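You operate a simulated robot arm through the tools that you are given. There is no shell and no other tool. Be economical: measure what you need, move in short steps, check, and stop when the job is done.

The job below is to be done with a simulated robot arm. You get a single attempt, and the scene is never put back.

JOB
Pour water into both red cups up to their lines and lay the purple toothbrush on the tray.
Fine: jug back where it stood; leave the other brush.
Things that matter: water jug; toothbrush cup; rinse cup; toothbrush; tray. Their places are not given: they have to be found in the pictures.

The check looks at the end state, three seconds after you hand in, the way a careful person would. Anything else that was tipped, shoved, dropped, spilled or broken makes it a failure.

ROBOT AND FRAMES
A 6-joint arm with a two-finger parallel gripper, fixed in place. Base frame: the origin is at the foot of the arm, x ahead of it, y to its left, z up; the work surface is at about z = 0. Readings come in m, rad, newtons and seconds.
With the tool pointing down near the work surface it reaches from about 0.14 to 0.58 m from the base axis. Its first joint turns from -1.152 to 1.152 rad. Payload 2.1 kg.
The TCP is the grasp point between the finger pads, 0.03 m short of the fingertips. In the tool frame z runs along the fingers and y along their closing line. The gripper opens to 0.094 m. The fingers are 0.028 m wide and 0.01 m thick; the gripper's body (0.05 by 0.096 m) begins 0.055 m behind the TCP.
Orientation is that of the tool frame in the base frame, as [roll, pitch, yaw] about the fixed x, y, z axes, in that order (R = Rz(yaw) Ry(pitch) Rx(roll)). With the fingers straight down and closing along the base's y, the tool's x points along the base's -x, its y along +y and its z along -z.

CONTROLS
- The arm moves only by the tool nudge_tool. Its argument "moves" is a list of rows, each an object (a shift or turn left out is 0, a gripper value left out holds the last) with "delta_rot": the turn, a rotation vector about the base's x, y, z in rad, a list of three; "translation": the shift along the base's x, y, z in m, a list of three; "fingers": the gripper command, from -1 (shut) to 1 (fully open), values between in proportion. In form: [{"delta_rot": [ax, ay, az], "translation": [dx, dy, dz], "fingers": fingers}, ...]. A call has 1 to 8 rows; each row is the pose to reach, as a shift and turn from the pose commanded when the call began. Each row takes 0.2 s and may step no farther than 0.05 m and 0.15 rad from the row before; otherwise, or with a gripper value out of range, the whole call is refused. Where a pose cannot be reached the arm comes as near as it can. A force on the tool above 40 N (or 10 N above the force at the start of the call, whichever is more), or a blocked arm, ends the call early, and 0.2 s more pass. Each finger travels about 0.072 m/s and halts on what it meets, pressing with about 20 N; the grip force reading is that of the motor and also rises with nothing between the fingers. The clock runs only during rows and for 0.2 s after the last one: add rows that repeat a pose to give the fingers time. It gives the time, the measured TCP pose, the force on the tool (base axes), the opening and the grip force at its end, in the units of the frame above (readings bear some noise).
- Cameras (640 x 400 px; columns grow to the right, rows downward): "scene" is fixed at [0.0418, -0.3619, 0.5157]; the picture's right is [0.88, -0.48, 0.00], its down [-0.19, -0.35, -0.92] and it looks along [0.44, 0.81, -0.39] (base axes); focal length 216 px, centre (320, 200). "wrist" rides on the gripper at [-0.037, 0, -0.058] in the tool frame; the picture's right is [0.00, -1.00, 0.00], its down [0.97, 0.00, -0.24] and it looks along [0.24, 0.00, 0.97] (tool axes); focal length 218 px, centre (320, 200).
- camera(camera): a new picture of that camera. It takes no simulated time.
- locate(camera, pixels): for up to 12 pixels [column, row] of the newest picture of that camera ("zoom" is the newest enlarged one), the place [x, y, z] in the base frame of the surface seen there, good to about 0.003 m, but the place of the scene camera against the robot may be out by one fixed shift of up to 0.018 m in any direction. It takes no simulated time.
- close_up(camera, box): a new picture of the part [left, top, right, bottom] of that camera's present view, enlarged. It takes no simulated time.
- finish_job(): hands the job in; it is judged then, once.

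Work in short steps. Measure before you move; look again where a grasp or a placing could have gone wrong, and mend it. You have 80 turns and 54 pictures in all, those below and enlarged ones among them. Open the gripper and draw the arm clear of the work before you hand the job in, unless the task says otherwise; then end with one line.

The tools are called after "Request:" as a command line: name --argument value ..., lists and objects as JSON in quotes. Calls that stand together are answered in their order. nudge_tool: Moves the arm, as the interface text tells. Its arguments: {"type":"object","properties":{"moves":{"type":"array","items":{"type":"object","properties":{"delta_rot":{"type":"array","items":{"type":"number"}},"translation":{"type":"array","items":{"type":"number"}},"fingers":{"type":"number"}}}}},"required":["moves"]} The other tools are called the same way: camera (camera) takes a picture; locate (camera, pixels) gives the place of the surface under pixels of a picture; close_up (camera, box) takes an enlarged picture of a part of a camera's view; finish_job () hands the job in.

At the start:

```text
clock: 0.0
position: [0.2699, 0.0917, 0.4524]
orientation: [-3.141, 0.001, 3.14]
contact_force: [-0.6, 0.2, -0.3]
finger_gap: 0.0937
grasp_force: 0.0
```

scene: 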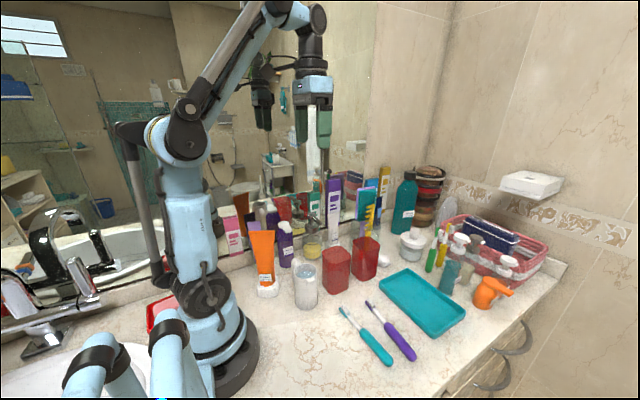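
wrist: 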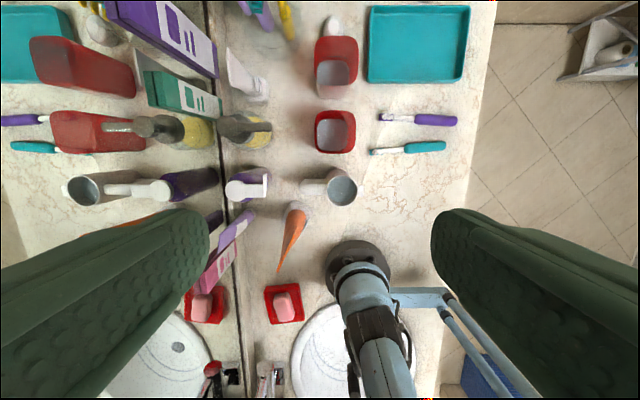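

The scene shows a jug near (306,286), red cups near (336,270) and (365,258), the purple brush near (392,332) and the tray near (422,302). I'll enlarge both views to measure them.

Request:
close_up --camera "scene" --box '[270, 220, 480, 370]'

Request:
close_up --camera "wrist" --box '[220, 0, 480, 220]'

```text
2.67 times, centred on (375, 295) of scene
```

zoom: 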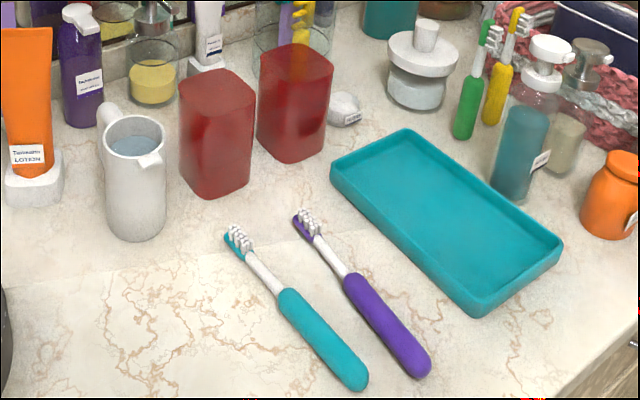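

```text
1.82 times, centred on (350, 110) of wrist
```

zoom: 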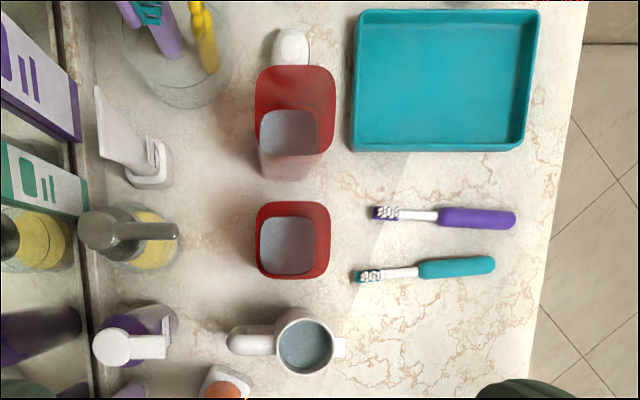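

The wrist close-up shows the jug's spout towards -y (338,348) and its handle towards +y (245,340). I'll measure rims, heights, tray and brush.

Request:
locate --camera "zoom" --pixels '[[305, 345], [305, 312], [342, 348], [232, 341], [262, 341], [293, 206], [323, 240], [292, 276], [260, 240], [290, 245], [295, 70], [290, 130]]'

Request:
locate --camera "wrist" --pixels '[[335, 45], [335, 90], [316, 60], [357, 60], [372, 12], [465, 12], [370, 80], [463, 80], [418, 45], [383, 117], [410, 118], [455, 120]]'

Request:
close_up --camera "scene" --box '[285, 225, 390, 315]'

Request:
close_up --camera "wrist" --box '[290, 20, 390, 220]'

```text
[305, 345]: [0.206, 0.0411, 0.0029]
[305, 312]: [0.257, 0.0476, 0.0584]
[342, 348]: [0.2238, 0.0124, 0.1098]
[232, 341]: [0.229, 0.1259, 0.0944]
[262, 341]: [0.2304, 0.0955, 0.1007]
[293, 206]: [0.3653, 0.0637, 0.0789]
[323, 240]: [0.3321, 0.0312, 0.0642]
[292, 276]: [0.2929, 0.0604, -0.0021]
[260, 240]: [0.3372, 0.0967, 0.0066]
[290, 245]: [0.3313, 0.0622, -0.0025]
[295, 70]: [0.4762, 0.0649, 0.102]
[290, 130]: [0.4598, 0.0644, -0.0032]
```

```text
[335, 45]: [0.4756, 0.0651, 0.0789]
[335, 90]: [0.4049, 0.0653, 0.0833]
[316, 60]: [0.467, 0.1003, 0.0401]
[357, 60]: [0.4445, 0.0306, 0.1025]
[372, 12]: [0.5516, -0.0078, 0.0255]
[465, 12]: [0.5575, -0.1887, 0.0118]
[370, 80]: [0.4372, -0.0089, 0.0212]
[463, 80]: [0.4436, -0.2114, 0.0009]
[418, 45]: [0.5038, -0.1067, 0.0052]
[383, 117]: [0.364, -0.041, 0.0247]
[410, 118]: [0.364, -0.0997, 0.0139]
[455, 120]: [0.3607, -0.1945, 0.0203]
```

```text
4.44 times, centred on (338, 270) of scene
```

zoom: 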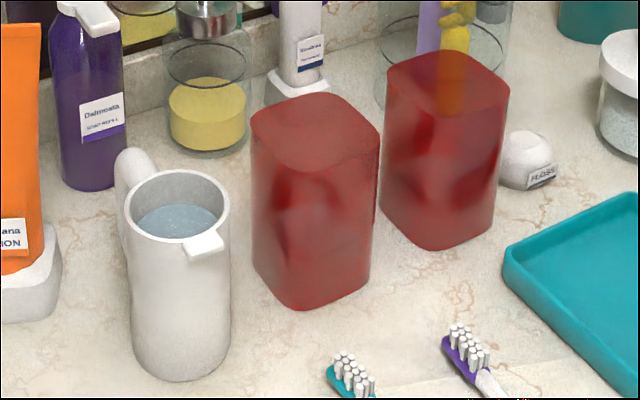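

```text
2.00 times, centred on (340, 120) of wrist
```

zoom: 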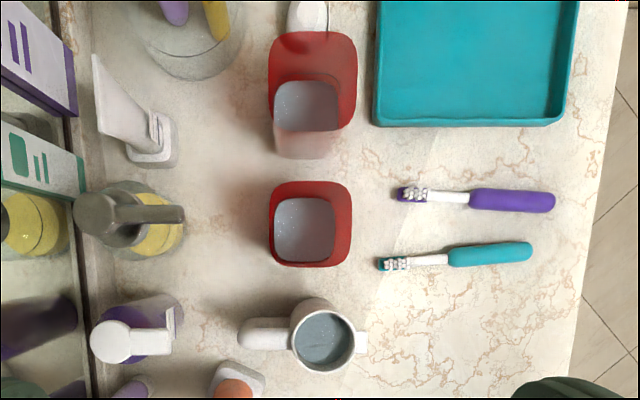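

The cups are translucent red, about 0.10 m high, with centres near (0.33,0.064) and (0.44,0.065). No fill line is visible yet, so I'll tilt the wrist camera towards +y from the free -y side to look, which also tests the tilt reach.

Request:
nudge_tool --moves '[{"translation": [0.0125, -0.03, -0.015], "delta_rot": [0.125, 0, 0]}, {"translation": [0.025, -0.06, -0.03], "delta_rot": [0.25, 0, 0]}, {"translation": [0.0375, -0.09, -0.045], "delta_rot": [0.375, 0, 0]}, {"translation": [0.05, -0.12, -0.06], "delta_rot": [0.5, 0, 0]}, {"translation": [0.0625, -0.15, -0.075], "delta_rot": [0.625, 0, 0]}, {"translation": [0.075, -0.18, -0.09], "delta_rot": [0.75, 0, 0]}, {"translation": [0.0875, -0.21, -0.12], "delta_rot": [0.875, 0, 0]}, {"translation": [0.1, -0.24, -0.15], "delta_rot": [1.0, 0, 0]}]'

Request:
camera --camera "wrist"

```text
clock: 1.8
position: [0.4024, -0.097, 0.3004]
orientation: [2.163, 0.018, 3.114]
contact_force: [0.4, 0.1, -0.4]
finger_gap: 0.0938
grasp_force: 0.0
out of reach, approached as far as the arm can: row 7, 8
```

```text
47 pictures are left
```

wrist: 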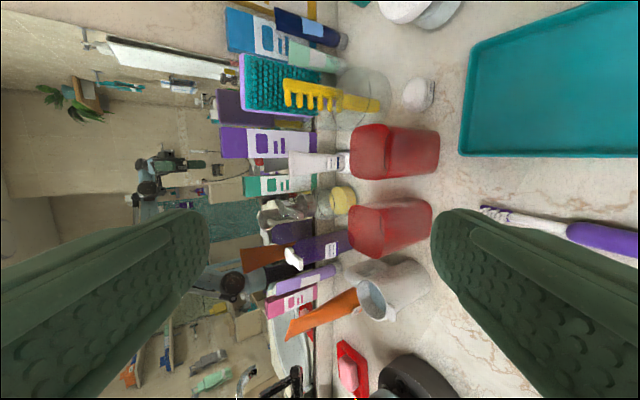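

The arm tilted to about 0.98 rad and stopped just short. I'll zoom in on the cups at (350-440,120-260) to look for the lines.

Request:
close_up --camera "wrist" --box '[330, 110, 450, 330]'

Request:
close_up --camera "wrist" --box '[340, 115, 445, 190]'

Request:
locate --camera "wrist" --pixels '[[432, 130], [432, 165], [425, 205], [430, 245], [395, 160], [390, 235], [425, 275], [400, 295]]'

```text
1.82 times, centred on (390, 220) of wrist
```

zoom: 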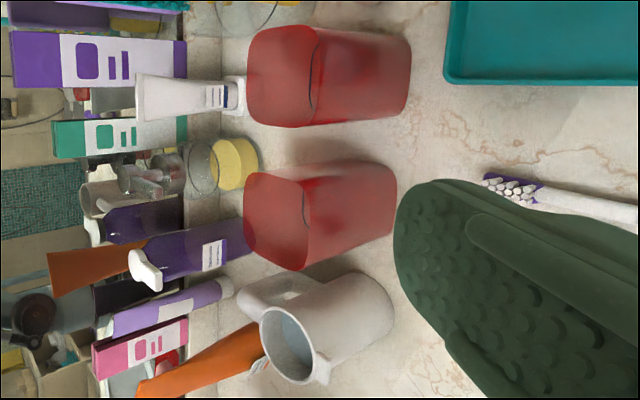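

```text
5.33 times, centred on (392, 152) of wrist
```

zoom: 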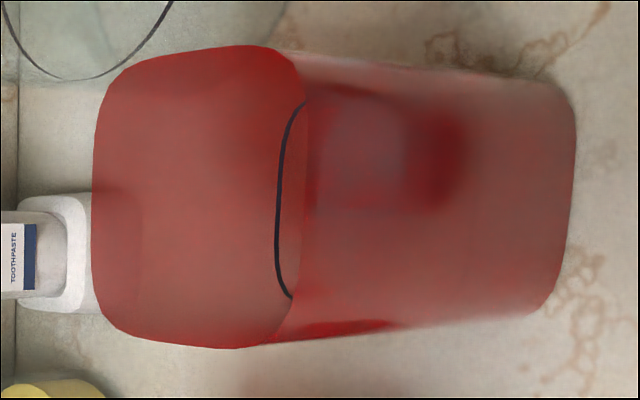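

```text
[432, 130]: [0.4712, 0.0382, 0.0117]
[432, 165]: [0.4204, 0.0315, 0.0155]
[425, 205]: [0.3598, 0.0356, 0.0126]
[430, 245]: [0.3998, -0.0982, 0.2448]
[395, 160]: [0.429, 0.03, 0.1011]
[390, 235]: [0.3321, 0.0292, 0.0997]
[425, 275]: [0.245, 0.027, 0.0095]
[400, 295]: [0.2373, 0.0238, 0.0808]
```

A dark line is visible inside the far cup at zoom (278,200), on its +y wall. I'll locate points on it, on the rim, and on the near-wall top.

Request:
locate --camera "zoom" --pixels '[[278, 200], [281, 150], [279, 240], [265, 200], [240, 200], [220, 120], [97, 200], [93, 150], [315, 200], [340, 160], [570, 200], [200, 250]]'

Request:
close_up --camera "wrist" --box '[340, 190, 445, 265]'

```text
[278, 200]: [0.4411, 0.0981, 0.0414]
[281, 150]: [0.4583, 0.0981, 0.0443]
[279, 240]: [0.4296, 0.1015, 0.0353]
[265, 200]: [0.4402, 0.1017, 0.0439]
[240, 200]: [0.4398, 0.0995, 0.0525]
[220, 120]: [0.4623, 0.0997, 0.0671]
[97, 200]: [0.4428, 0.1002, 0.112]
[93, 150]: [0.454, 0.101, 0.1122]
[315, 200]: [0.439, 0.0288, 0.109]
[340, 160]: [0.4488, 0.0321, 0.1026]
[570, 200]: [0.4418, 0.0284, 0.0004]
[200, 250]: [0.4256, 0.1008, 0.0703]
```

```text
5.33 times, centred on (392, 228) of wrist
```

zoom: 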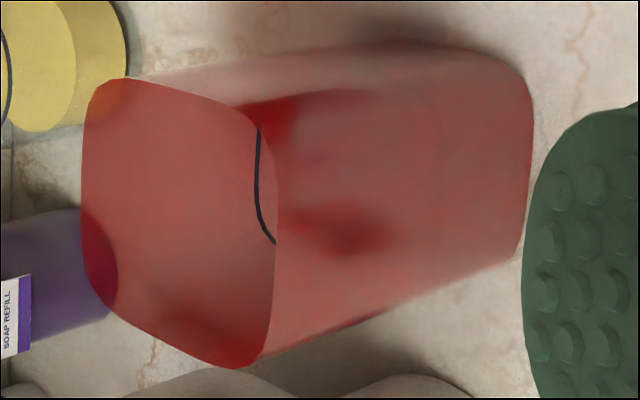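

Far cup: line at z≈0.042, rim z≈0.112. Next I'll measure the near cup's line at zoom (258,180).

Request:
locate --camera "zoom" --pixels '[[258, 180], [259, 150], [262, 215], [250, 180], [90, 180], [120, 82], [200, 300], [300, 200], [525, 150], [520, 240], [270, 340], [240, 120]]'

Request:
close_up --camera "wrist" --box '[340, 250, 445, 325]'

```text
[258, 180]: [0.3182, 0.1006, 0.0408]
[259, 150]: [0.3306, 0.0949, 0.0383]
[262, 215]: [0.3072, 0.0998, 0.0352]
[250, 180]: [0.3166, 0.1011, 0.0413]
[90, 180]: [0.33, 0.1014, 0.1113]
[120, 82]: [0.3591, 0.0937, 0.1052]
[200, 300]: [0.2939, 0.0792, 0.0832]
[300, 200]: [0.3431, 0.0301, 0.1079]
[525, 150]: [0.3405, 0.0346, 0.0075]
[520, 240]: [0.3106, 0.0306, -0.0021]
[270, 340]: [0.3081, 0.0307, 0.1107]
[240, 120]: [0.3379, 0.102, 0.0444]
```

```text
5.33 times, centred on (392, 288) of wrist
```

zoom: 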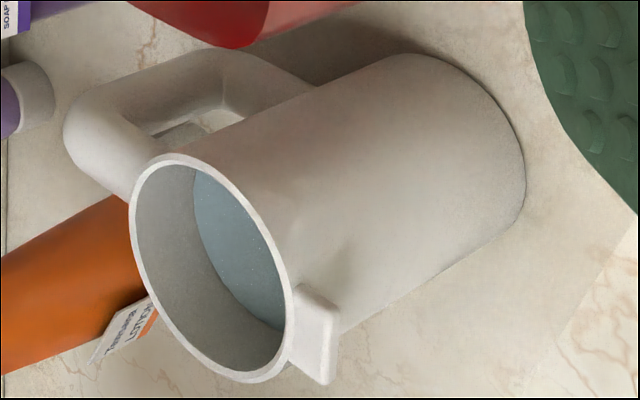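

Both lines sit near z≈0.04. Next I'll measure the jug rim, water level, spout, base and handle in this zoom.

Request:
locate --camera "zoom" --pixels '[[135, 225], [185, 160], [283, 270], [235, 378], [240, 240], [210, 230], [320, 340], [515, 130], [500, 220], [75, 120], [230, 90], [150, 100]]'

```text
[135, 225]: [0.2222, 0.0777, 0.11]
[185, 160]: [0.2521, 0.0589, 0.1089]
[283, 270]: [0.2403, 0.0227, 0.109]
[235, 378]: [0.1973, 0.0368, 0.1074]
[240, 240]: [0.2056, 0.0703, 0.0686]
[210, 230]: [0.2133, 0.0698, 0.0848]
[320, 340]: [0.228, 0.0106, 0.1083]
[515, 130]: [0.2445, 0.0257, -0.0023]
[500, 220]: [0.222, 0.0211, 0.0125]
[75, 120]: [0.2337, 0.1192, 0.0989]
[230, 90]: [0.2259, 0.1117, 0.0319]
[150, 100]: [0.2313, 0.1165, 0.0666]
```

The jug's axis is near (0.226,0.049), rim z≈0.109, outer Ø≈0.058, spout tip (0.226,0.010). I'll return to straight down above the cups and check whether they already hold some water.

Request:
nudge_tool --moves '[{"translation": [-0.005, 0.025, 0.01], "delta_rot": [-0.125, 0, 0]}, {"translation": [-0.01, 0.05, 0.02], "delta_rot": [-0.25, 0, 0]}, {"translation": [-0.015, 0.075, 0.03], "delta_rot": [-0.375, 0, 0]}, {"translation": [-0.02, 0.1, 0.03], "delta_rot": [-0.5, 0, 0]}, {"translation": [-0.025, 0.125, 0.03], "delta_rot": [-0.625, 0, 0]}, {"translation": [-0.03, 0.15, 0.03], "delta_rot": [-0.75, 0, 0]}, {"translation": [-0.035, 0.175, 0.03], "delta_rot": [-0.875, 0, 0]}, {"translation": [-0.04, 0.2, 0.03], "delta_rot": [-1.0, 0, 0]}]'

Request:
close_up --camera "wrist" --box '[200, 50, 440, 350]'

```text
clock: 3.6
position: [0.3651, 0.0995, 0.3335]
orientation: [-3.141, 0.003, -3.141]
contact_force: [0.3, 0.0, 0.1]
finger_gap: 0.0939
grasp_force: 0.0
```

```text
1.33 times, centred on (320, 200) of wrist
```

zoom: 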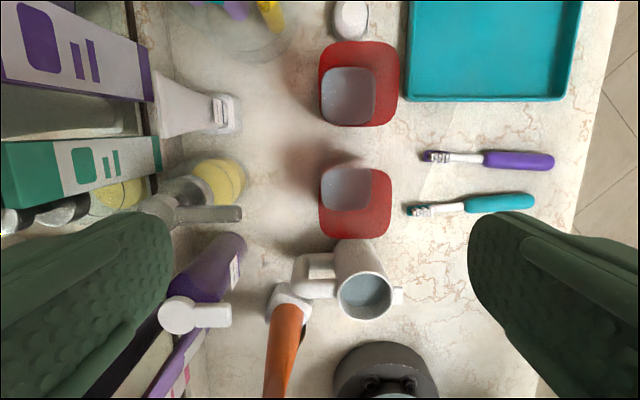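

The pose is back to straight down. I'll enlarge the cups to inspect the greyish bottoms.

Request:
close_up --camera "wrist" --box '[305, 70, 385, 150]'

Request:
close_up --camera "wrist" --box '[300, 160, 390, 300]'

```text
5.00 times, centred on (345, 110) of wrist
```

zoom: 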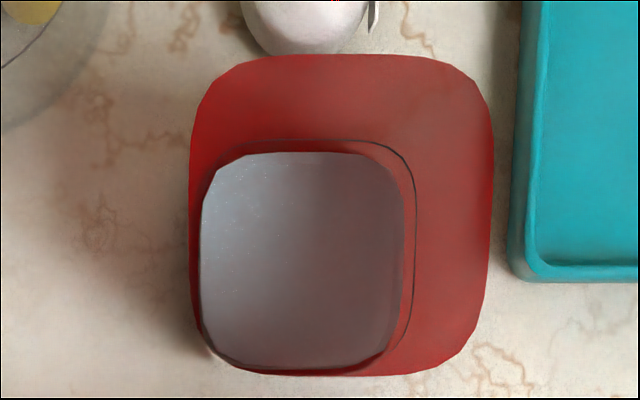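

```text
2.86 times, centred on (345, 230) of wrist
```

zoom: 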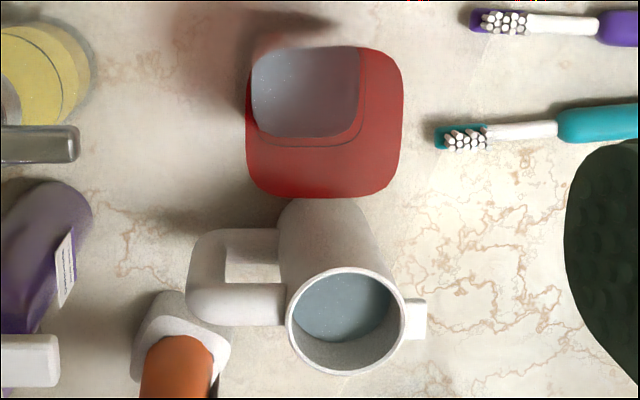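

A thin dark line runs just above a grey water surface in each cup, so they are partly filled (surface ≈0.02, line ≈0.042). I'll grasp the jug body from above with the fingers closing along x, so first I measure the jug rim and nearby obstacles.

Request:
locate --camera "zoom" --pixels '[[346, 268], [346, 376], [286, 322], [404, 320], [420, 320], [200, 315], [180, 350], [150, 390], [250, 120], [325, 195], [335, 300], [310, 330]]'

Request:
locate --camera "scene" --pixels '[[262, 235], [250, 235], [274, 235], [268, 290], [285, 225], [313, 235], [360, 215], [370, 185], [383, 262], [412, 245], [334, 205], [306, 265]]'

```text
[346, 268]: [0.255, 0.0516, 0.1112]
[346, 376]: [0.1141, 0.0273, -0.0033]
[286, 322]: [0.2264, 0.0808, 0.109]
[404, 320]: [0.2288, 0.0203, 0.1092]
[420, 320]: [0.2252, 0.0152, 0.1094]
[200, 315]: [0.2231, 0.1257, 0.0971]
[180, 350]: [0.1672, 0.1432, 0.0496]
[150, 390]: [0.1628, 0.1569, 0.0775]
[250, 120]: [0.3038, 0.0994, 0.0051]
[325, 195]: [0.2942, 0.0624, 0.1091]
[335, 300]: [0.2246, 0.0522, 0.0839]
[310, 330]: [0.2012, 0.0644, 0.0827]
```

```text
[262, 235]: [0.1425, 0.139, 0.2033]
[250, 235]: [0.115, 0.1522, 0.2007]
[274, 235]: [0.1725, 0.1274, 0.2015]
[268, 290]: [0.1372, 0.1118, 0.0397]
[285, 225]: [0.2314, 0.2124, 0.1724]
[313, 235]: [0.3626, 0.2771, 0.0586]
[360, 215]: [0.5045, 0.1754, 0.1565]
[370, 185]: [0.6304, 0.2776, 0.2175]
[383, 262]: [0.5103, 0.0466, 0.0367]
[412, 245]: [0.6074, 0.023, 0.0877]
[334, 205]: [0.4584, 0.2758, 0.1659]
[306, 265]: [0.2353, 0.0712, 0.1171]
```

The jug axis is at (0.226,0.0505), Ø 0.058, and the tall lotion tube (x≤0.18, y≥0.12) stays clear. I'll rotate the tool +90° about z and move over the jug with the fingers partly closed to about 0.08.

Request:
nudge_tool --moves '[{"translation": [-0.02, -0.007, -0.01], "delta_rot": [0, 0, 0.15], "fingers": 0.7}, {"translation": [-0.04, -0.014, -0.02], "delta_rot": [0, 0, 0.3]}, {"translation": [-0.06, -0.021, -0.03], "delta_rot": [0, 0, 0.45]}, {"translation": [-0.08, -0.028, -0.04], "delta_rot": [0, 0, 0.6]}, {"translation": [-0.1, -0.035, -0.05], "delta_rot": [0, 0, 0.75]}, {"translation": [-0.12, -0.042, -0.06], "delta_rot": [0, 0, 0.9]}, {"translation": [-0.139, -0.049, -0.07], "delta_rot": [0, 0, 1.05]}, {"translation": [-0.139, -0.049, -0.07], "delta_rot": [0, 0, 1.2]}]'

Request:
nudge_tool --moves '[{"delta_rot": [0, 0, 0.124]}, {"delta_rot": [0, 0, 0.248], "translation": [0, 0, -0.02]}, {"delta_rot": [0, 0, 0.371], "translation": [0, 0, -0.04]}, {"delta_rot": [0, 0, 0.371], "translation": [0, 0, -0.06]}]'

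Request:
camera --camera "wrist"

Request:
camera --camera "scene"

```text
clock: 5.4
position: [0.2268, 0.0505, 0.2616]
orientation: [-3.142, -0.001, -1.94]
contact_force: [0.7, 0.2, 0.0]
finger_gap: 0.0797
grasp_force: 0.1
```

```text
clock: 6.4
position: [0.2261, 0.0519, 0.2033]
orientation: [3.141, 0.0, -1.569]
contact_force: [0.8, 0.7, 1.0]
finger_gap: 0.0799
grasp_force: 0.0
```

```text
39 pictures are left
```

wrist: 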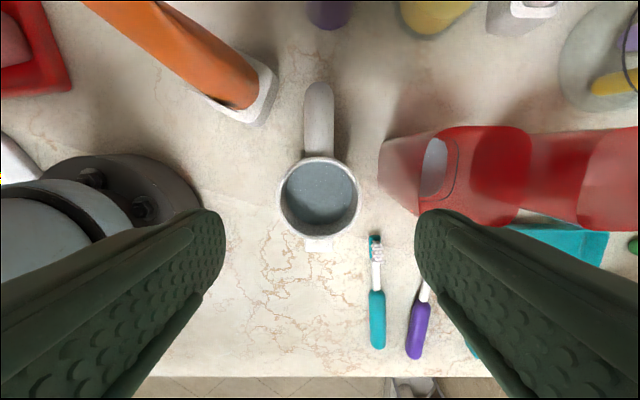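

```text
38 pictures are left
```

scene: 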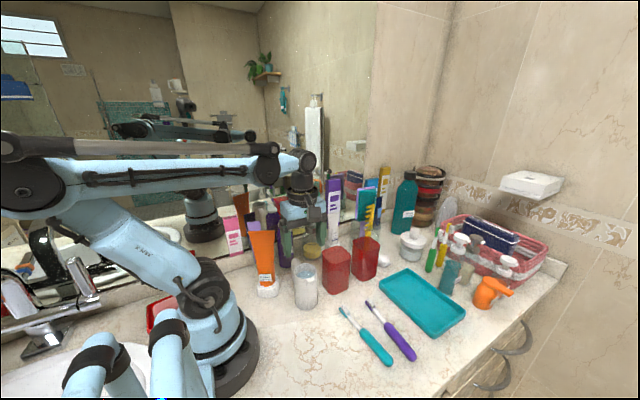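

The jug rim is centred at (320,197), between the fingers. I'll descend 0.13 m to TCP z≈0.072.

Request:
nudge_tool --moves '[{"translation": [0, 0, -0.03]}, {"translation": [0, 0, -0.055]}, {"translation": [0, 0, -0.08]}, {"translation": [0, -0.001, -0.1]}, {"translation": [0, -0.001, -0.117]}, {"translation": [0, -0.001, -0.13]}, {"translation": [0, -0.001, -0.13]}]'

Request:
camera --camera "wrist"

Request:
close_up --camera "scene" --box '[240, 180, 400, 320]'

```text
clock: 8.0
position: [0.2272, 0.0492, 0.0725]
orientation: [3.14, 0.0, -1.571]
contact_force: [0.4, 0.5, -0.4]
finger_gap: 0.0797
grasp_force: 0.1
```

```text
37 pictures are left
```

wrist: 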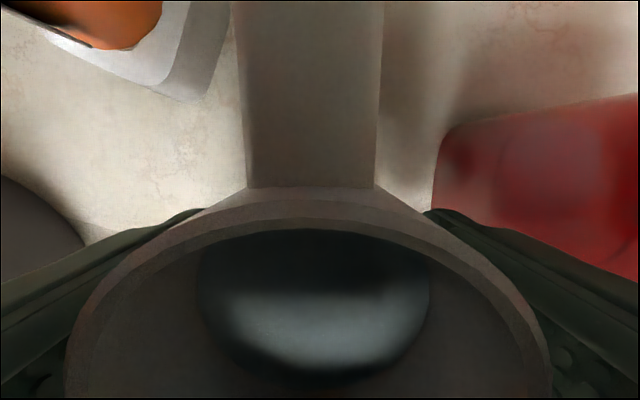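

```text
2.86 times, centred on (320, 250) of scene
```

zoom: 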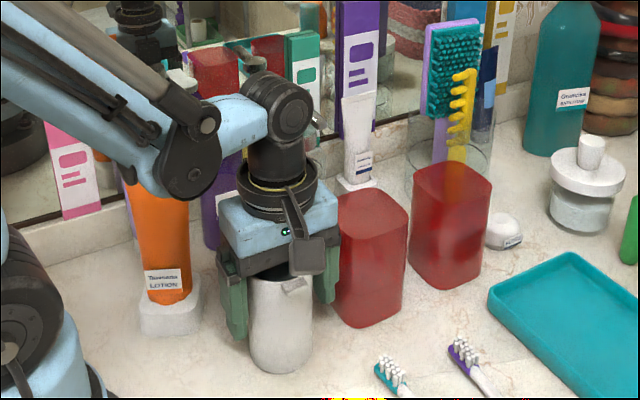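

The fingers straddle the jug. A dark bracket hangs from the gripper on the spout side at zoom (308,255), so I'll measure it before gripping because it might sit in the pour path.

Request:
locate --camera "zoom" --pixels '[[308, 268], [292, 255], [322, 245], [300, 210], [290, 185], [245, 225], [230, 260], [232, 330], [280, 262], [297, 288], [308, 240], [283, 275]]'

Request:
close_up --camera "scene" --box '[285, 215, 345, 270]'

```text
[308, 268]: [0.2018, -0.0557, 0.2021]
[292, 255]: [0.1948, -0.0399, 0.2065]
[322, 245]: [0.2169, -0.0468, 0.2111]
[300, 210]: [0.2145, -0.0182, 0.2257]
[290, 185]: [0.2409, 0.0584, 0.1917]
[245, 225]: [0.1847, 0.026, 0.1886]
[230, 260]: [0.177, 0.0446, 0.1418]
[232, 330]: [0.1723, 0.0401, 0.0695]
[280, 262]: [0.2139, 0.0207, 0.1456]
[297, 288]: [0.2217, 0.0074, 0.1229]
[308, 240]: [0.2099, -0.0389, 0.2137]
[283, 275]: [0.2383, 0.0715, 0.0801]
```

```text
7.27 times, centred on (315, 242) of scene
```

zoom: 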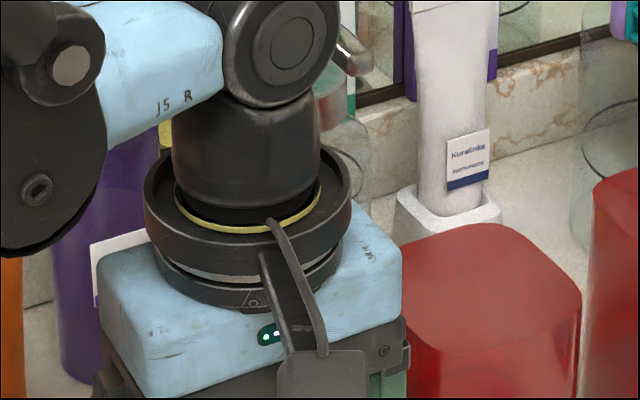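

The bracket extends about 0.105 m to tool +x and 0.12 m behind the TCP. It clears as long as I pour cup 2 first at moderate tilt, then cup 1 with the bracket over empty counter. I'll close the grip and lift slightly.

Request:
nudge_tool --moves '[{"fingers": -1}, {"fingers": -1}, {"fingers": -1}, {"fingers": -1}, {"translation": [0, 0, 0.01]}, {"translation": [0, 0, 0.02]}, {"translation": [0, 0, 0.03]}]'

Request:
close_up --camera "scene" --box '[240, 180, 400, 320]'

```text
clock: 9.6
position: [0.2282, 0.0483, 0.1022]
orientation: [3.141, 0.0, -1.569]
contact_force: [0.4, -0.3, -3.5]
finger_gap: 0.0621
grasp_force: 20.5
```

```text
2.86 times, centred on (320, 250) of scene
```

zoom: 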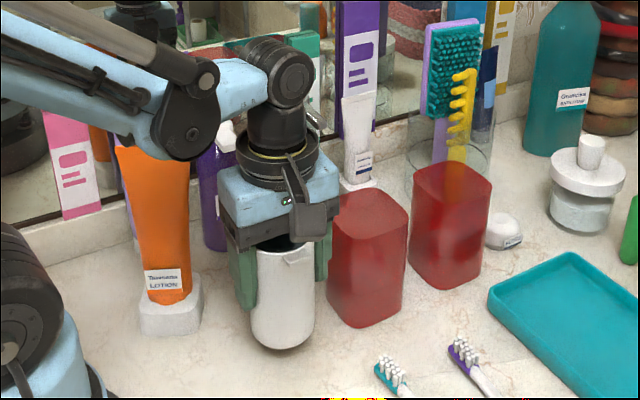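

The jug is held (gap 0.062, about 3.5 N). I'll lift it gently to TCP z≈0.24, then turn it -90° so the spout faces -x.

Request:
nudge_tool --moves '[{"translation": [0, 0, 0.015]}, {"translation": [0, 0, 0.035]}, {"translation": [0, 0, 0.055]}, {"translation": [0.002, 0, 0.075]}, {"translation": [0.006, 0, 0.095]}, {"translation": [0.012, 0, 0.115]}, {"translation": [0.02, 0, 0.13]}, {"translation": [0.025, 0, 0.138]}]'

Request:
nudge_tool --moves '[{"translation": [0.01, 0.002, 0], "delta_rot": [0, 0, -0.06]}, {"translation": [0.025, 0.004, 0], "delta_rot": [0, 0, -0.16]}, {"translation": [0.04, 0.006, 0], "delta_rot": [0, 0, -0.28]}, {"translation": [0.055, 0.008, 0], "delta_rot": [0, 0, -0.4]}, {"translation": [0.07, 0.01, 0], "delta_rot": [0, 0, -0.52]}, {"translation": [0.085, 0.012, 0], "delta_rot": [0, 0, -0.64]}, {"translation": [0.1, 0.014, 0], "delta_rot": [0, 0, -0.74]}, {"translation": [0.11, 0.016, 0], "delta_rot": [0, 0, -0.8]}]'

Request:
nudge_tool --moves '[{"translation": [0.01, 0, 0], "delta_rot": [0, 0, -0.06]}, {"translation": [0.025, 0, 0], "delta_rot": [0, 0, -0.16]}, {"translation": [0.04, 0, 0], "delta_rot": [0, 0, -0.28]}, {"translation": [0.055, 0, 0], "delta_rot": [0, 0, -0.4]}, {"translation": [0.075, 0, 0], "delta_rot": [0, 0, -0.52]}, {"translation": [0.095, 0, 0], "delta_rot": [0, 0, -0.64]}, {"translation": [0.11, 0, 0], "delta_rot": [0, 0, -0.73]}, {"translation": [0.12, 0, 0], "delta_rot": [0, 0, -0.771]}]'

Request:
camera --camera "scene"

Request:
camera --camera "wrist"

```text
clock: 11.4
position: [0.2512, 0.0497, 0.2388]
orientation: [3.141, 0.0, -1.57]
contact_force: [0.1, 0.6, -2.2]
finger_gap: 0.0617
grasp_force: 20.1
```

```text
clock: 13.2
position: [0.3628, 0.0665, 0.239]
orientation: [3.141, 0.0, -2.374]
contact_force: [0.5, 0.8, -3.9]
finger_gap: 0.0617
grasp_force: 20.5
```

```text
clock: 15.0
position: [0.4816, 0.066, 0.2398]
orientation: [-3.141, 0.0, 3.141]
contact_force: [0.7, 0.0, -3.5]
finger_gap: 0.0618
grasp_force: 19.7
```

```text
33 pictures are left
```

scene: 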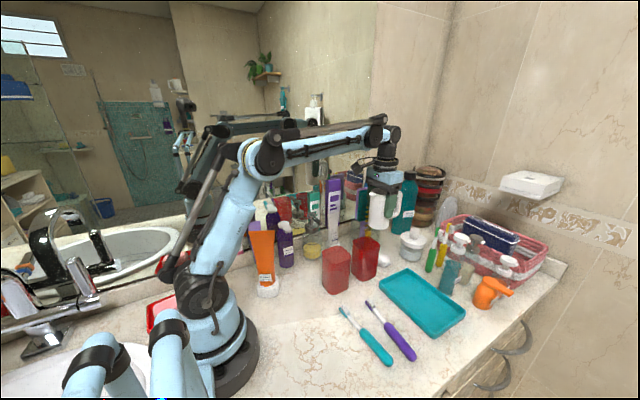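

```text
32 pictures are left
```

wrist: 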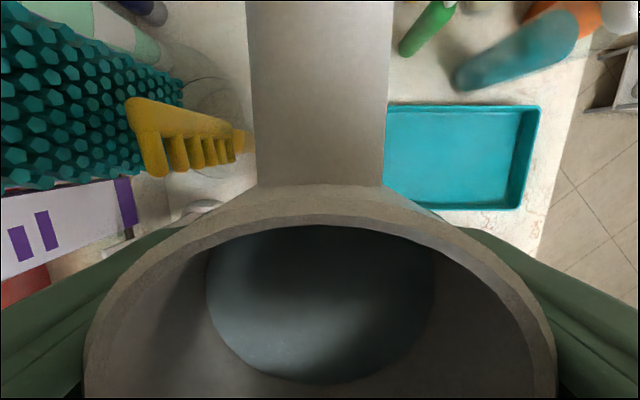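

The jug is turned and upright above cup 2. The comb and brush at (190,140) and (80,110) look close on the +y side, so I'll locate them before tilting.

Request:
locate --camera "wrist" --pixels '[[240, 140], [150, 165], [170, 100], [140, 100], [60, 100], [140, 190], [20, 230], [110, 240], [200, 207], [20, 300]]'

```text
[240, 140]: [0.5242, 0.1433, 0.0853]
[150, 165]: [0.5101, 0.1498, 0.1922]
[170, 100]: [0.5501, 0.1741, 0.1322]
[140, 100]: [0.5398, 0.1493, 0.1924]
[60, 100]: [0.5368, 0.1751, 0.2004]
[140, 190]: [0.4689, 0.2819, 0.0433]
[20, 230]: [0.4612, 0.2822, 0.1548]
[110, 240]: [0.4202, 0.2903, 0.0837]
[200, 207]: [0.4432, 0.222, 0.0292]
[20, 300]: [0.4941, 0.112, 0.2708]
```

The comb is at y≥0.143 and my widest part reaches about 0.11, so it clears. I'll tilt to about 35° with the spout over the +x half of cup 2, just before water should flow.

Request:
nudge_tool --moves '[{"translation": [0.004, -0.001, -0.01], "delta_rot": [0, -0.08, 0]}, {"translation": [0.008, -0.002, -0.022], "delta_rot": [0, -0.18, 0]}, {"translation": [0.012, -0.003, -0.035], "delta_rot": [0, -0.28, 0]}, {"translation": [0.016, -0.003, -0.048], "delta_rot": [0, -0.38, 0]}, {"translation": [0.02, -0.003, -0.06], "delta_rot": [0, -0.48, 0]}, {"translation": [0.022, -0.003, -0.07], "delta_rot": [0, -0.56, 0]}, {"translation": [0.0234, -0.003, -0.0753], "delta_rot": [0, -0.61, 0]}]'

Request:
close_up --camera "scene" --box '[300, 160, 440, 300]'

Request:
camera --camera "wrist"

```text
clock: 16.6
position: [0.5054, 0.0631, 0.1646]
orientation: [-3.141, 0.612, 3.142]
contact_force: [-0.4, -0.6, -1.3]
finger_gap: 0.0618
grasp_force: 20.5
```

```text
2.86 times, centred on (370, 230) of scene
```

zoom: 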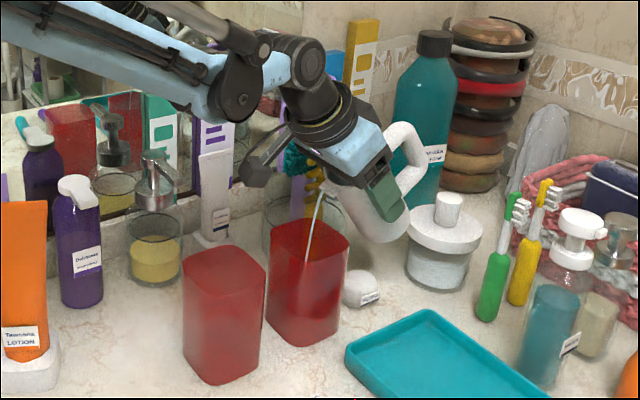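

```text
30 pictures are left
```

wrist: 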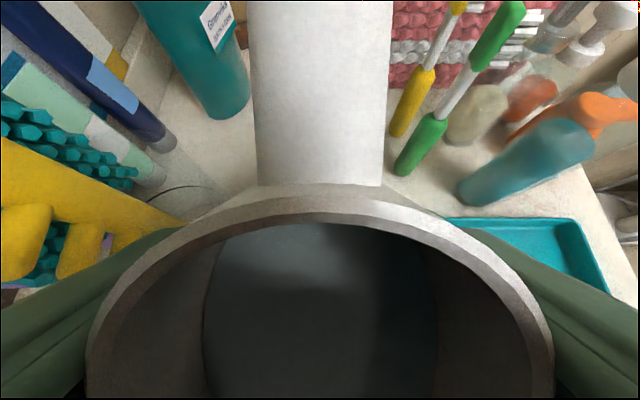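

A stream from the spout is falling into cup 2 (zoom (310,225)). I'll hold the tilt for about 0.6 s and look again.

Request:
nudge_tool --moves '[{"translation": [0, 0, 0]}, {"translation": [0, 0, 0]}]'

Request:
close_up --camera "scene" --box '[340, 200, 420, 290]'

```text
clock: 17.2
position: [0.5057, 0.0617, 0.1651]
orientation: [3.141, 0.611, 3.141]
contact_force: [-0.9, 0.2, -3.4]
finger_gap: 0.0619
grasp_force: 20.0
```

```text
4.44 times, centred on (380, 245) of scene
```

zoom: 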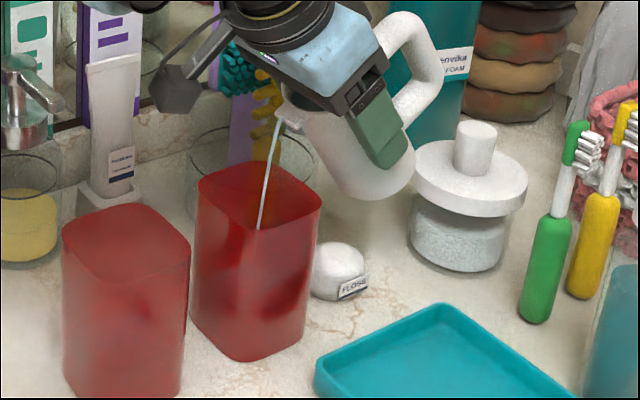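

The stream keeps landing inside cup 2. I'll tilt back upright to stop the flow, then move to a spot where the wrist camera can see into the cup beside the handle.

Request:
nudge_tool --moves '[{"translation": [-0.003, 0.001, 0.012], "delta_rot": [0, 0.14, 0]}, {"translation": [-0.008, 0.001, 0.03], "delta_rot": [0, 0.28, 0]}, {"translation": [-0.014, 0.001, 0.05], "delta_rot": [0, 0.42, 0]}, {"translation": [-0.02, 0, 0.07], "delta_rot": [0, 0.54, 0]}, {"translation": [-0.03, -0.005, 0.085], "delta_rot": [0, 0.611, 0]}, {"translation": [-0.055, -0.02, 0.095], "delta_rot": [0, 0.611, 0]}, {"translation": [-0.09, -0.04, 0.1], "delta_rot": [0, 0.611, 0]}, {"translation": [-0.125, -0.06, 0.1], "delta_rot": [0, 0.611, 0]}]'

Request:
nudge_tool --moves '[{"translation": [-0.03, -0.018, 0]}, {"translation": [-0.055, -0.035, 0]}, {"translation": [-0.07, -0.045, 0]}, {"translation": [-0.075, -0.05, 0]}]'

Request:
camera --camera "wrist"

```text
clock: 19.0
position: [0.3806, 0.0041, 0.2649]
orientation: [-3.141, 0.0, 3.141]
contact_force: [0.3, -0.1, -2.9]
finger_gap: 0.0617
grasp_force: 19.8
```

```text
clock: 20.0
position: [0.3054, -0.0464, 0.263]
orientation: [-3.141, -0.001, 3.141]
contact_force: [-0.1, -1.0, -4.2]
finger_gap: 0.0618
grasp_force: 20.3
```

```text
28 pictures are left
```

wrist: 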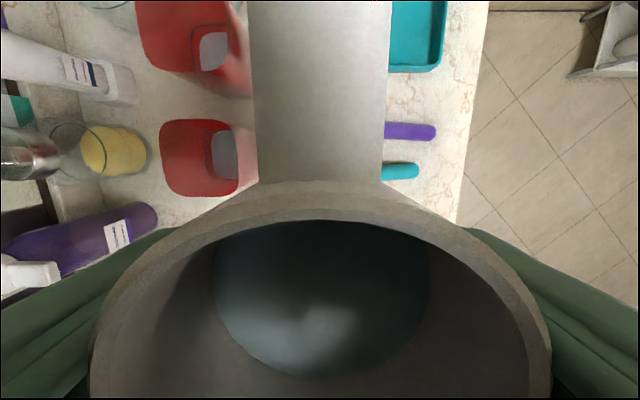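

I can see into both cups beside the handle, cup 2 at (215,45) and cup 1 at (222,155). I'll enlarge both to compare level with line.

Request:
close_up --camera "wrist" --box '[180, 0, 260, 110]'

Request:
close_up --camera "wrist" --box '[180, 100, 260, 210]'

```text
3.64 times, centred on (220, 55) of wrist
```

zoom: 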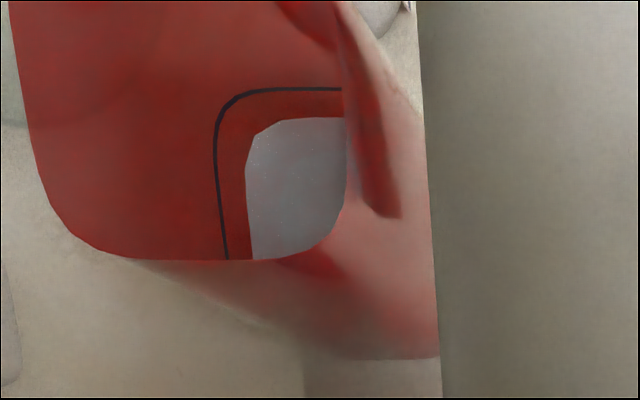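

```text
3.64 times, centred on (220, 155) of wrist
```

zoom: 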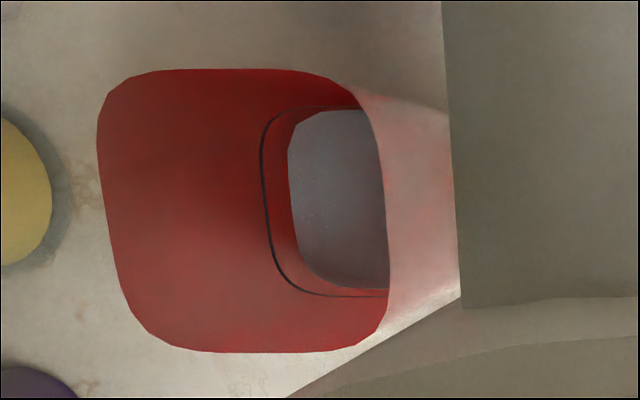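

In both cups the grey surface is about 0.015 m below the line, so cup 2 has risen only slightly. I'll go back over cup 2 and pour for longer.

Request:
nudge_tool --moves '[{"translation": [0.02, 0.012, 0]}, {"translation": [0.05, 0.031, 0]}, {"translation": [0.085, 0.053, 0]}, {"translation": [0.12, 0.075, -0.005]}, {"translation": [0.15, 0.094, -0.01]}, {"translation": [0.168, 0.105, -0.02]}, {"translation": [0.176, 0.109, -0.024]}]'

Request:
nudge_tool --moves '[{"translation": [0.005, 0, -0.012], "delta_rot": [0, -0.1, 0]}, {"translation": [0.01, 0, -0.028], "delta_rot": [0, -0.24, 0]}, {"translation": [0.015, 0, -0.044], "delta_rot": [0, -0.38, 0]}, {"translation": [0.02, 0, -0.06], "delta_rot": [0, -0.52, 0]}, {"translation": [0.0235, 0, -0.075], "delta_rot": [0, -0.65, 0]}, {"translation": [0.0235, 0, -0.077], "delta_rot": [0, -0.7, 0]}, {"translation": [0.0235, 0, -0.077], "delta_rot": [0, -0.7, 0]}, {"translation": [0.0235, 0, -0.077], "delta_rot": [0, -0.7, 0]}]'

Request:
close_up --camera "scene" --box '[340, 200, 420, 290]'

```text
clock: 21.6
position: [0.4829, 0.0635, 0.2407]
orientation: [-3.141, -0.001, 3.142]
contact_force: [0.0, 0.5, -3.6]
finger_gap: 0.0618
grasp_force: 19.9
```

```text
clock: 23.4
position: [0.5044, 0.0607, 0.1628]
orientation: [3.141, 0.7, -3.139]
contact_force: [0.1, -0.3, -3.1]
finger_gap: 0.0619
grasp_force: 19.8
```

```text
4.44 times, centred on (380, 245) of scene
```

zoom: 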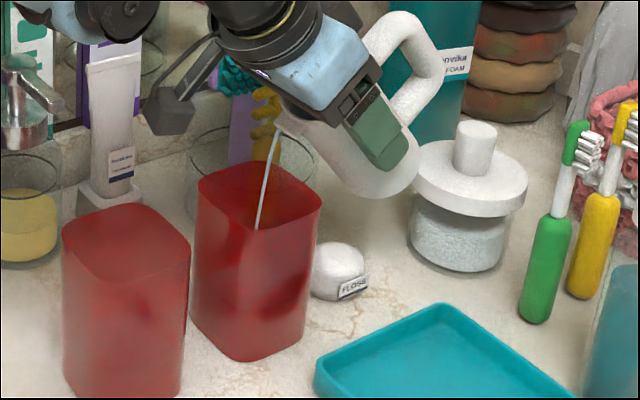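

The stream is steady inside cup 2. I'll hold for about 1.2 s more, then tilt back and inspect.

Request:
nudge_tool --moves '[{"translation": [0, 0, 0]}, {"translation": [0, 0, 0]}, {"translation": [0, 0, 0]}, {"translation": [0, 0, 0]}, {"translation": [0, 0, 0]}]'

Request:
nudge_tool --moves '[{"translation": [-0.003, 0.001, 0.012], "delta_rot": [0, 0.15, 0]}, {"translation": [-0.008, 0.001, 0.03], "delta_rot": [0, 0.3, 0]}, {"translation": [-0.014, 0.001, 0.05], "delta_rot": [0, 0.45, 0]}, {"translation": [-0.02, 0, 0.07], "delta_rot": [0, 0.59, 0]}, {"translation": [-0.03, -0.005, 0.085], "delta_rot": [0, 0.7, 0]}, {"translation": [-0.055, -0.02, 0.095], "delta_rot": [0, 0.7, 0]}, {"translation": [-0.09, -0.045, 0.1], "delta_rot": [0, 0.7, 0]}, {"translation": [-0.125, -0.07, 0.1], "delta_rot": [0, 0.7, 0]}]'

Request:
nudge_tool --moves '[{"translation": [-0.03, -0.018, 0]}, {"translation": [-0.055, -0.035, 0]}, {"translation": [-0.07, -0.045, 0]}, {"translation": [-0.075, -0.05, 0]}]'

Request:
close_up --camera "wrist" --box '[170, 0, 260, 110]'

```text
clock: 24.6
position: [0.5045, 0.0622, 0.1628]
orientation: [3.139, 0.7, 3.141]
contact_force: [0.2, 0.5, -2.4]
finger_gap: 0.0617
grasp_force: 20.1
```

```text
clock: 26.4
position: [0.3804, -0.0085, 0.2615]
orientation: [3.141, 0.001, 3.14]
contact_force: [0.2, -0.3, -3.7]
finger_gap: 0.0619
grasp_force: 19.5
```

```text
clock: 27.4
position: [0.3039, -0.0581, 0.2633]
orientation: [3.14, -0.001, -3.141]
contact_force: [0.0, -0.3, -2.4]
finger_gap: 0.0617
grasp_force: 20.2
```

```text
3.64 times, centred on (215, 55) of wrist
```

zoom: 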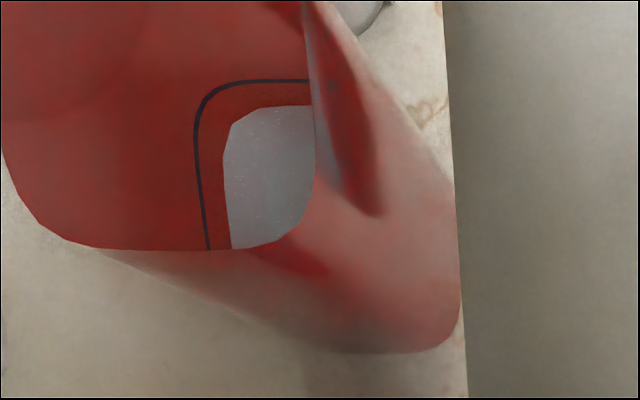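

The gap to the line narrowed only from about 14 to 12 mm, so the flow is slow. I'll return and pour at a slightly steeper tilt for about 4 s.

Request:
nudge_tool --moves '[{"translation": [0.02, 0.013, 0]}, {"translation": [0.05, 0.033, 0]}, {"translation": [0.085, 0.057, 0]}, {"translation": [0.12, 0.08, -0.005]}, {"translation": [0.15, 0.102, -0.01]}, {"translation": [0.17, 0.115, -0.02]}, {"translation": [0.178, 0.12, -0.024]}]'

Request:
nudge_tool --moves '[{"translation": [0.005, 0, -0.012], "delta_rot": [0, -0.12, 0]}, {"translation": [0.01, 0, -0.028], "delta_rot": [0, -0.27, 0]}, {"translation": [0.015, 0, -0.044], "delta_rot": [0, -0.42, 0]}, {"translation": [0.02, 0, -0.06], "delta_rot": [0, -0.57, 0]}, {"translation": [0.0235, 0, -0.075], "delta_rot": [0, -0.72, 0]}, {"translation": [0.0235, 0, -0.077], "delta_rot": [0, -0.8, 0]}, {"translation": [0.0235, 0, -0.077], "delta_rot": [0, -0.8, 0]}, {"translation": [0.0235, 0, -0.077], "delta_rot": [0, -0.8, 0]}]'

Request:
close_up --camera "scene" --box '[340, 200, 420, 290]'

```text
clock: 29.0
position: [0.4819, 0.0586, 0.24]
orientation: [3.141, 0.0, -3.141]
contact_force: [-0.8, -0.5, -3.1]
finger_gap: 0.062
grasp_force: 20.0
```

```text
clock: 30.8
position: [0.5062, 0.0608, 0.1623]
orientation: [-3.14, 0.799, -3.14]
contact_force: [-0.1, 0.3, -2.7]
finger_gap: 0.0618
grasp_force: 20.2
```

```text
4.44 times, centred on (380, 245) of scene
```

zoom: 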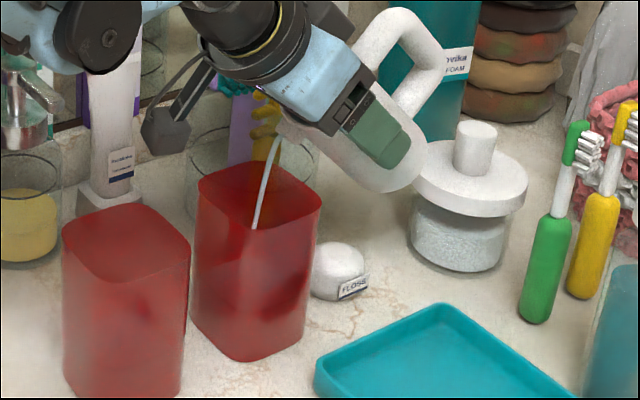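

The stream is thicker but still inside cup 2. I'll hold 1.8 s, then go back to the inspection pose.

Request:
nudge_tool --moves '[{"translation": [0, 0, 0]}, {"translation": [0, 0, 0]}, {"translation": [0, 0, 0]}, {"translation": [0, 0, 0]}, {"translation": [0, 0, 0]}, {"translation": [0, 0, 0]}, {"translation": [0, 0, 0]}, {"translation": [0, 0, 0]}]'

Request:
nudge_tool --moves '[{"translation": [-0.003, 0.001, 0.012], "delta_rot": [0, 0.15, 0]}, {"translation": [-0.008, 0.001, 0.03], "delta_rot": [0, 0.3, 0]}, {"translation": [-0.014, 0.001, 0.05], "delta_rot": [0, 0.45, 0]}, {"translation": [-0.02, 0, 0.07], "delta_rot": [0, 0.6, 0]}, {"translation": [-0.03, -0.005, 0.085], "delta_rot": [0, 0.74, 0]}, {"translation": [-0.055, -0.02, 0.095], "delta_rot": [0, 0.8, 0]}, {"translation": [-0.09, -0.045, 0.1], "delta_rot": [0, 0.8, 0]}, {"translation": [-0.125, -0.07, 0.1], "delta_rot": [0, 0.8, 0]}]'

Request:
nudge_tool --moves '[{"translation": [-0.03, -0.018, 0]}, {"translation": [-0.055, -0.035, 0]}, {"translation": [-0.07, -0.045, 0]}, {"translation": [-0.075, -0.05, 0]}]'

Request:
close_up --camera "wrist" --box '[170, 0, 260, 110]'

```text
clock: 32.6
position: [0.5066, 0.0613, 0.1617]
orientation: [3.141, 0.799, -3.139]
contact_force: [0.7, 0.6, -3.7]
finger_gap: 0.0616
grasp_force: 20.4
```

```text
clock: 34.4
position: [0.3845, -0.0078, 0.266]
orientation: [-3.141, 0.0, 3.141]
contact_force: [1.0, -0.1, -2.2]
finger_gap: 0.0618
grasp_force: 20.2
```

```text
clock: 35.4
position: [0.3062, -0.0595, 0.2621]
orientation: [-3.141, 0.002, -3.141]
contact_force: [0.3, -0.4, -2.4]
finger_gap: 0.0617
grasp_force: 20.3
```

```text
3.64 times, centred on (215, 55) of wrist
```

zoom: 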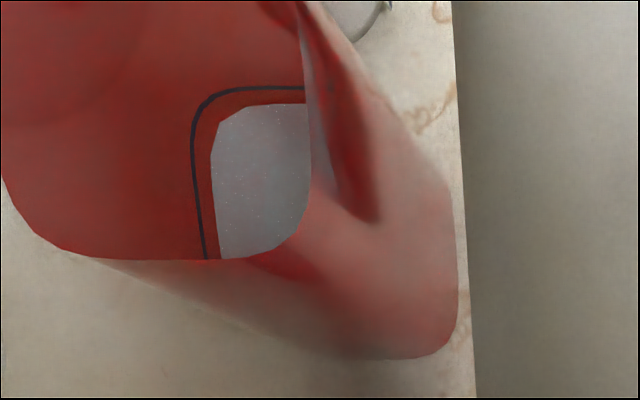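

The gap dropped to about 17 px (from 30 at the start), so it's roughly halfway. I'll pour again at 0.9 rad for a similar time.

Request:
nudge_tool --moves '[{"translation": [0.02, 0.013, 0]}, {"translation": [0.05, 0.033, 0]}, {"translation": [0.085, 0.057, 0]}, {"translation": [0.12, 0.08, -0.005]}, {"translation": [0.15, 0.102, -0.01]}, {"translation": [0.17, 0.115, -0.02]}, {"translation": [0.178, 0.12, -0.024]}]'

Request:
nudge_tool --moves '[{"translation": [0.005, 0, -0.012], "delta_rot": [0, -0.15, 0]}, {"translation": [0.01, 0, -0.028], "delta_rot": [0, -0.3, 0]}, {"translation": [0.015, 0, -0.044], "delta_rot": [0, -0.45, 0]}, {"translation": [0.02, 0, -0.06], "delta_rot": [0, -0.6, 0]}, {"translation": [0.0235, 0, -0.073], "delta_rot": [0, -0.75, 0]}, {"translation": [0.0235, 0, -0.073], "delta_rot": [0, -0.88, 0]}, {"translation": [0.0235, 0, -0.073], "delta_rot": [0, -0.88, 0]}, {"translation": [0.0235, 0, -0.073], "delta_rot": [0, -0.88, 0]}]'

Request:
close_up --camera "scene" --box '[340, 200, 420, 290]'

Request:
nudge_tool --moves '[{"translation": [0, 0, 0]}, {"translation": [0, 0, 0]}, {"translation": [0, 0, 0]}, {"translation": [0, 0, 0]}, {"translation": [0, 0, 0]}]'

Request:
nudge_tool --moves '[{"translation": [-0.003, 0.001, 0.012], "delta_rot": [0, 0.15, 0]}, {"translation": [-0.008, 0.001, 0.03], "delta_rot": [0, 0.3, 0]}, {"translation": [-0.014, 0.001, 0.05], "delta_rot": [0, 0.45, 0]}, {"translation": [-0.02, 0, 0.07], "delta_rot": [0, 0.6, 0]}, {"translation": [-0.03, -0.005, 0.085], "delta_rot": [0, 0.75, 0]}, {"translation": [-0.055, -0.02, 0.093], "delta_rot": [0, 0.88, 0]}, {"translation": [-0.09, -0.045, 0.096], "delta_rot": [0, 0.88, 0]}, {"translation": [-0.125, -0.07, 0.096], "delta_rot": [0, 0.88, 0]}]'

Request:
nudge_tool --moves '[{"translation": [-0.03, -0.018, 0]}, {"translation": [-0.055, -0.035, 0]}, {"translation": [-0.07, -0.045, 0]}, {"translation": [-0.075, -0.05, 0]}]'

Request:
close_up --camera "wrist" --box '[170, 0, 260, 110]'

```text
clock: 37.0
position: [0.4829, 0.0623, 0.2379]
orientation: [-3.141, -0.001, 3.141]
contact_force: [0.6, -0.4, -3.4]
finger_gap: 0.0618
grasp_force: 20.1
```

```text
clock: 38.8
position: [0.5075, 0.0603, 0.1658]
orientation: [3.141, 0.879, 3.141]
contact_force: [0.3, -1.1, -2.2]
finger_gap: 0.0619
grasp_force: 20.3
```

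```text
4.44 times, centred on (380, 245) of scene
```

zoom: 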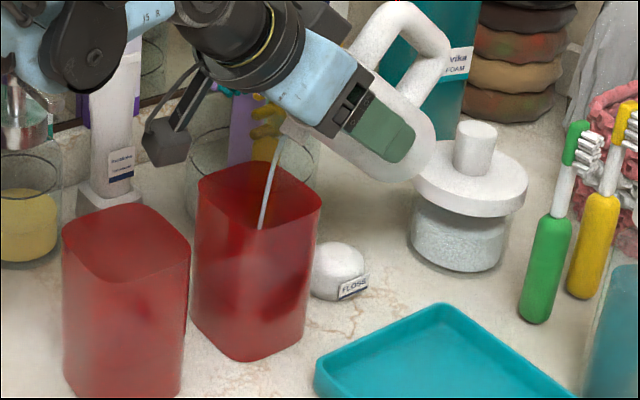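

```text
clock: 40.0
position: [0.5078, 0.0612, 0.1657]
orientation: [-3.141, 0.879, -3.141]
contact_force: [-0.2, -0.5, -3.0]
finger_gap: 0.0619
grasp_force: 19.6
```

```text
clock: 41.8
position: [0.3821, -0.011, 0.2599]
orientation: [-3.141, -0.002, -3.141]
contact_force: [0.1, 0.7, -2.9]
finger_gap: 0.0616
grasp_force: 20.5
```

```text
clock: 42.8
position: [0.3067, -0.0572, 0.2606]
orientation: [-3.14, -0.001, 3.141]
contact_force: [0.3, 0.3, -3.0]
finger_gap: 0.0618
grasp_force: 19.8
```

```text
3.64 times, centred on (215, 55) of wrist
```

zoom: 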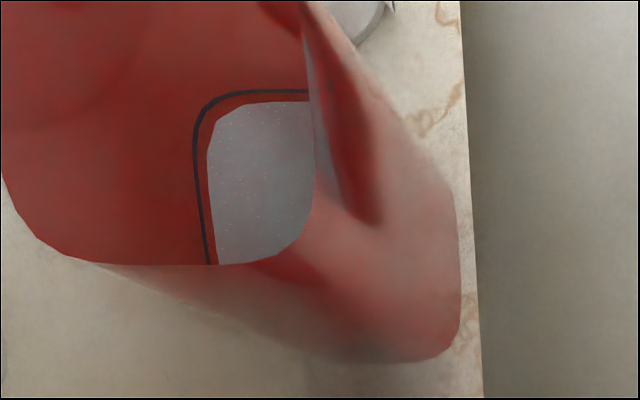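

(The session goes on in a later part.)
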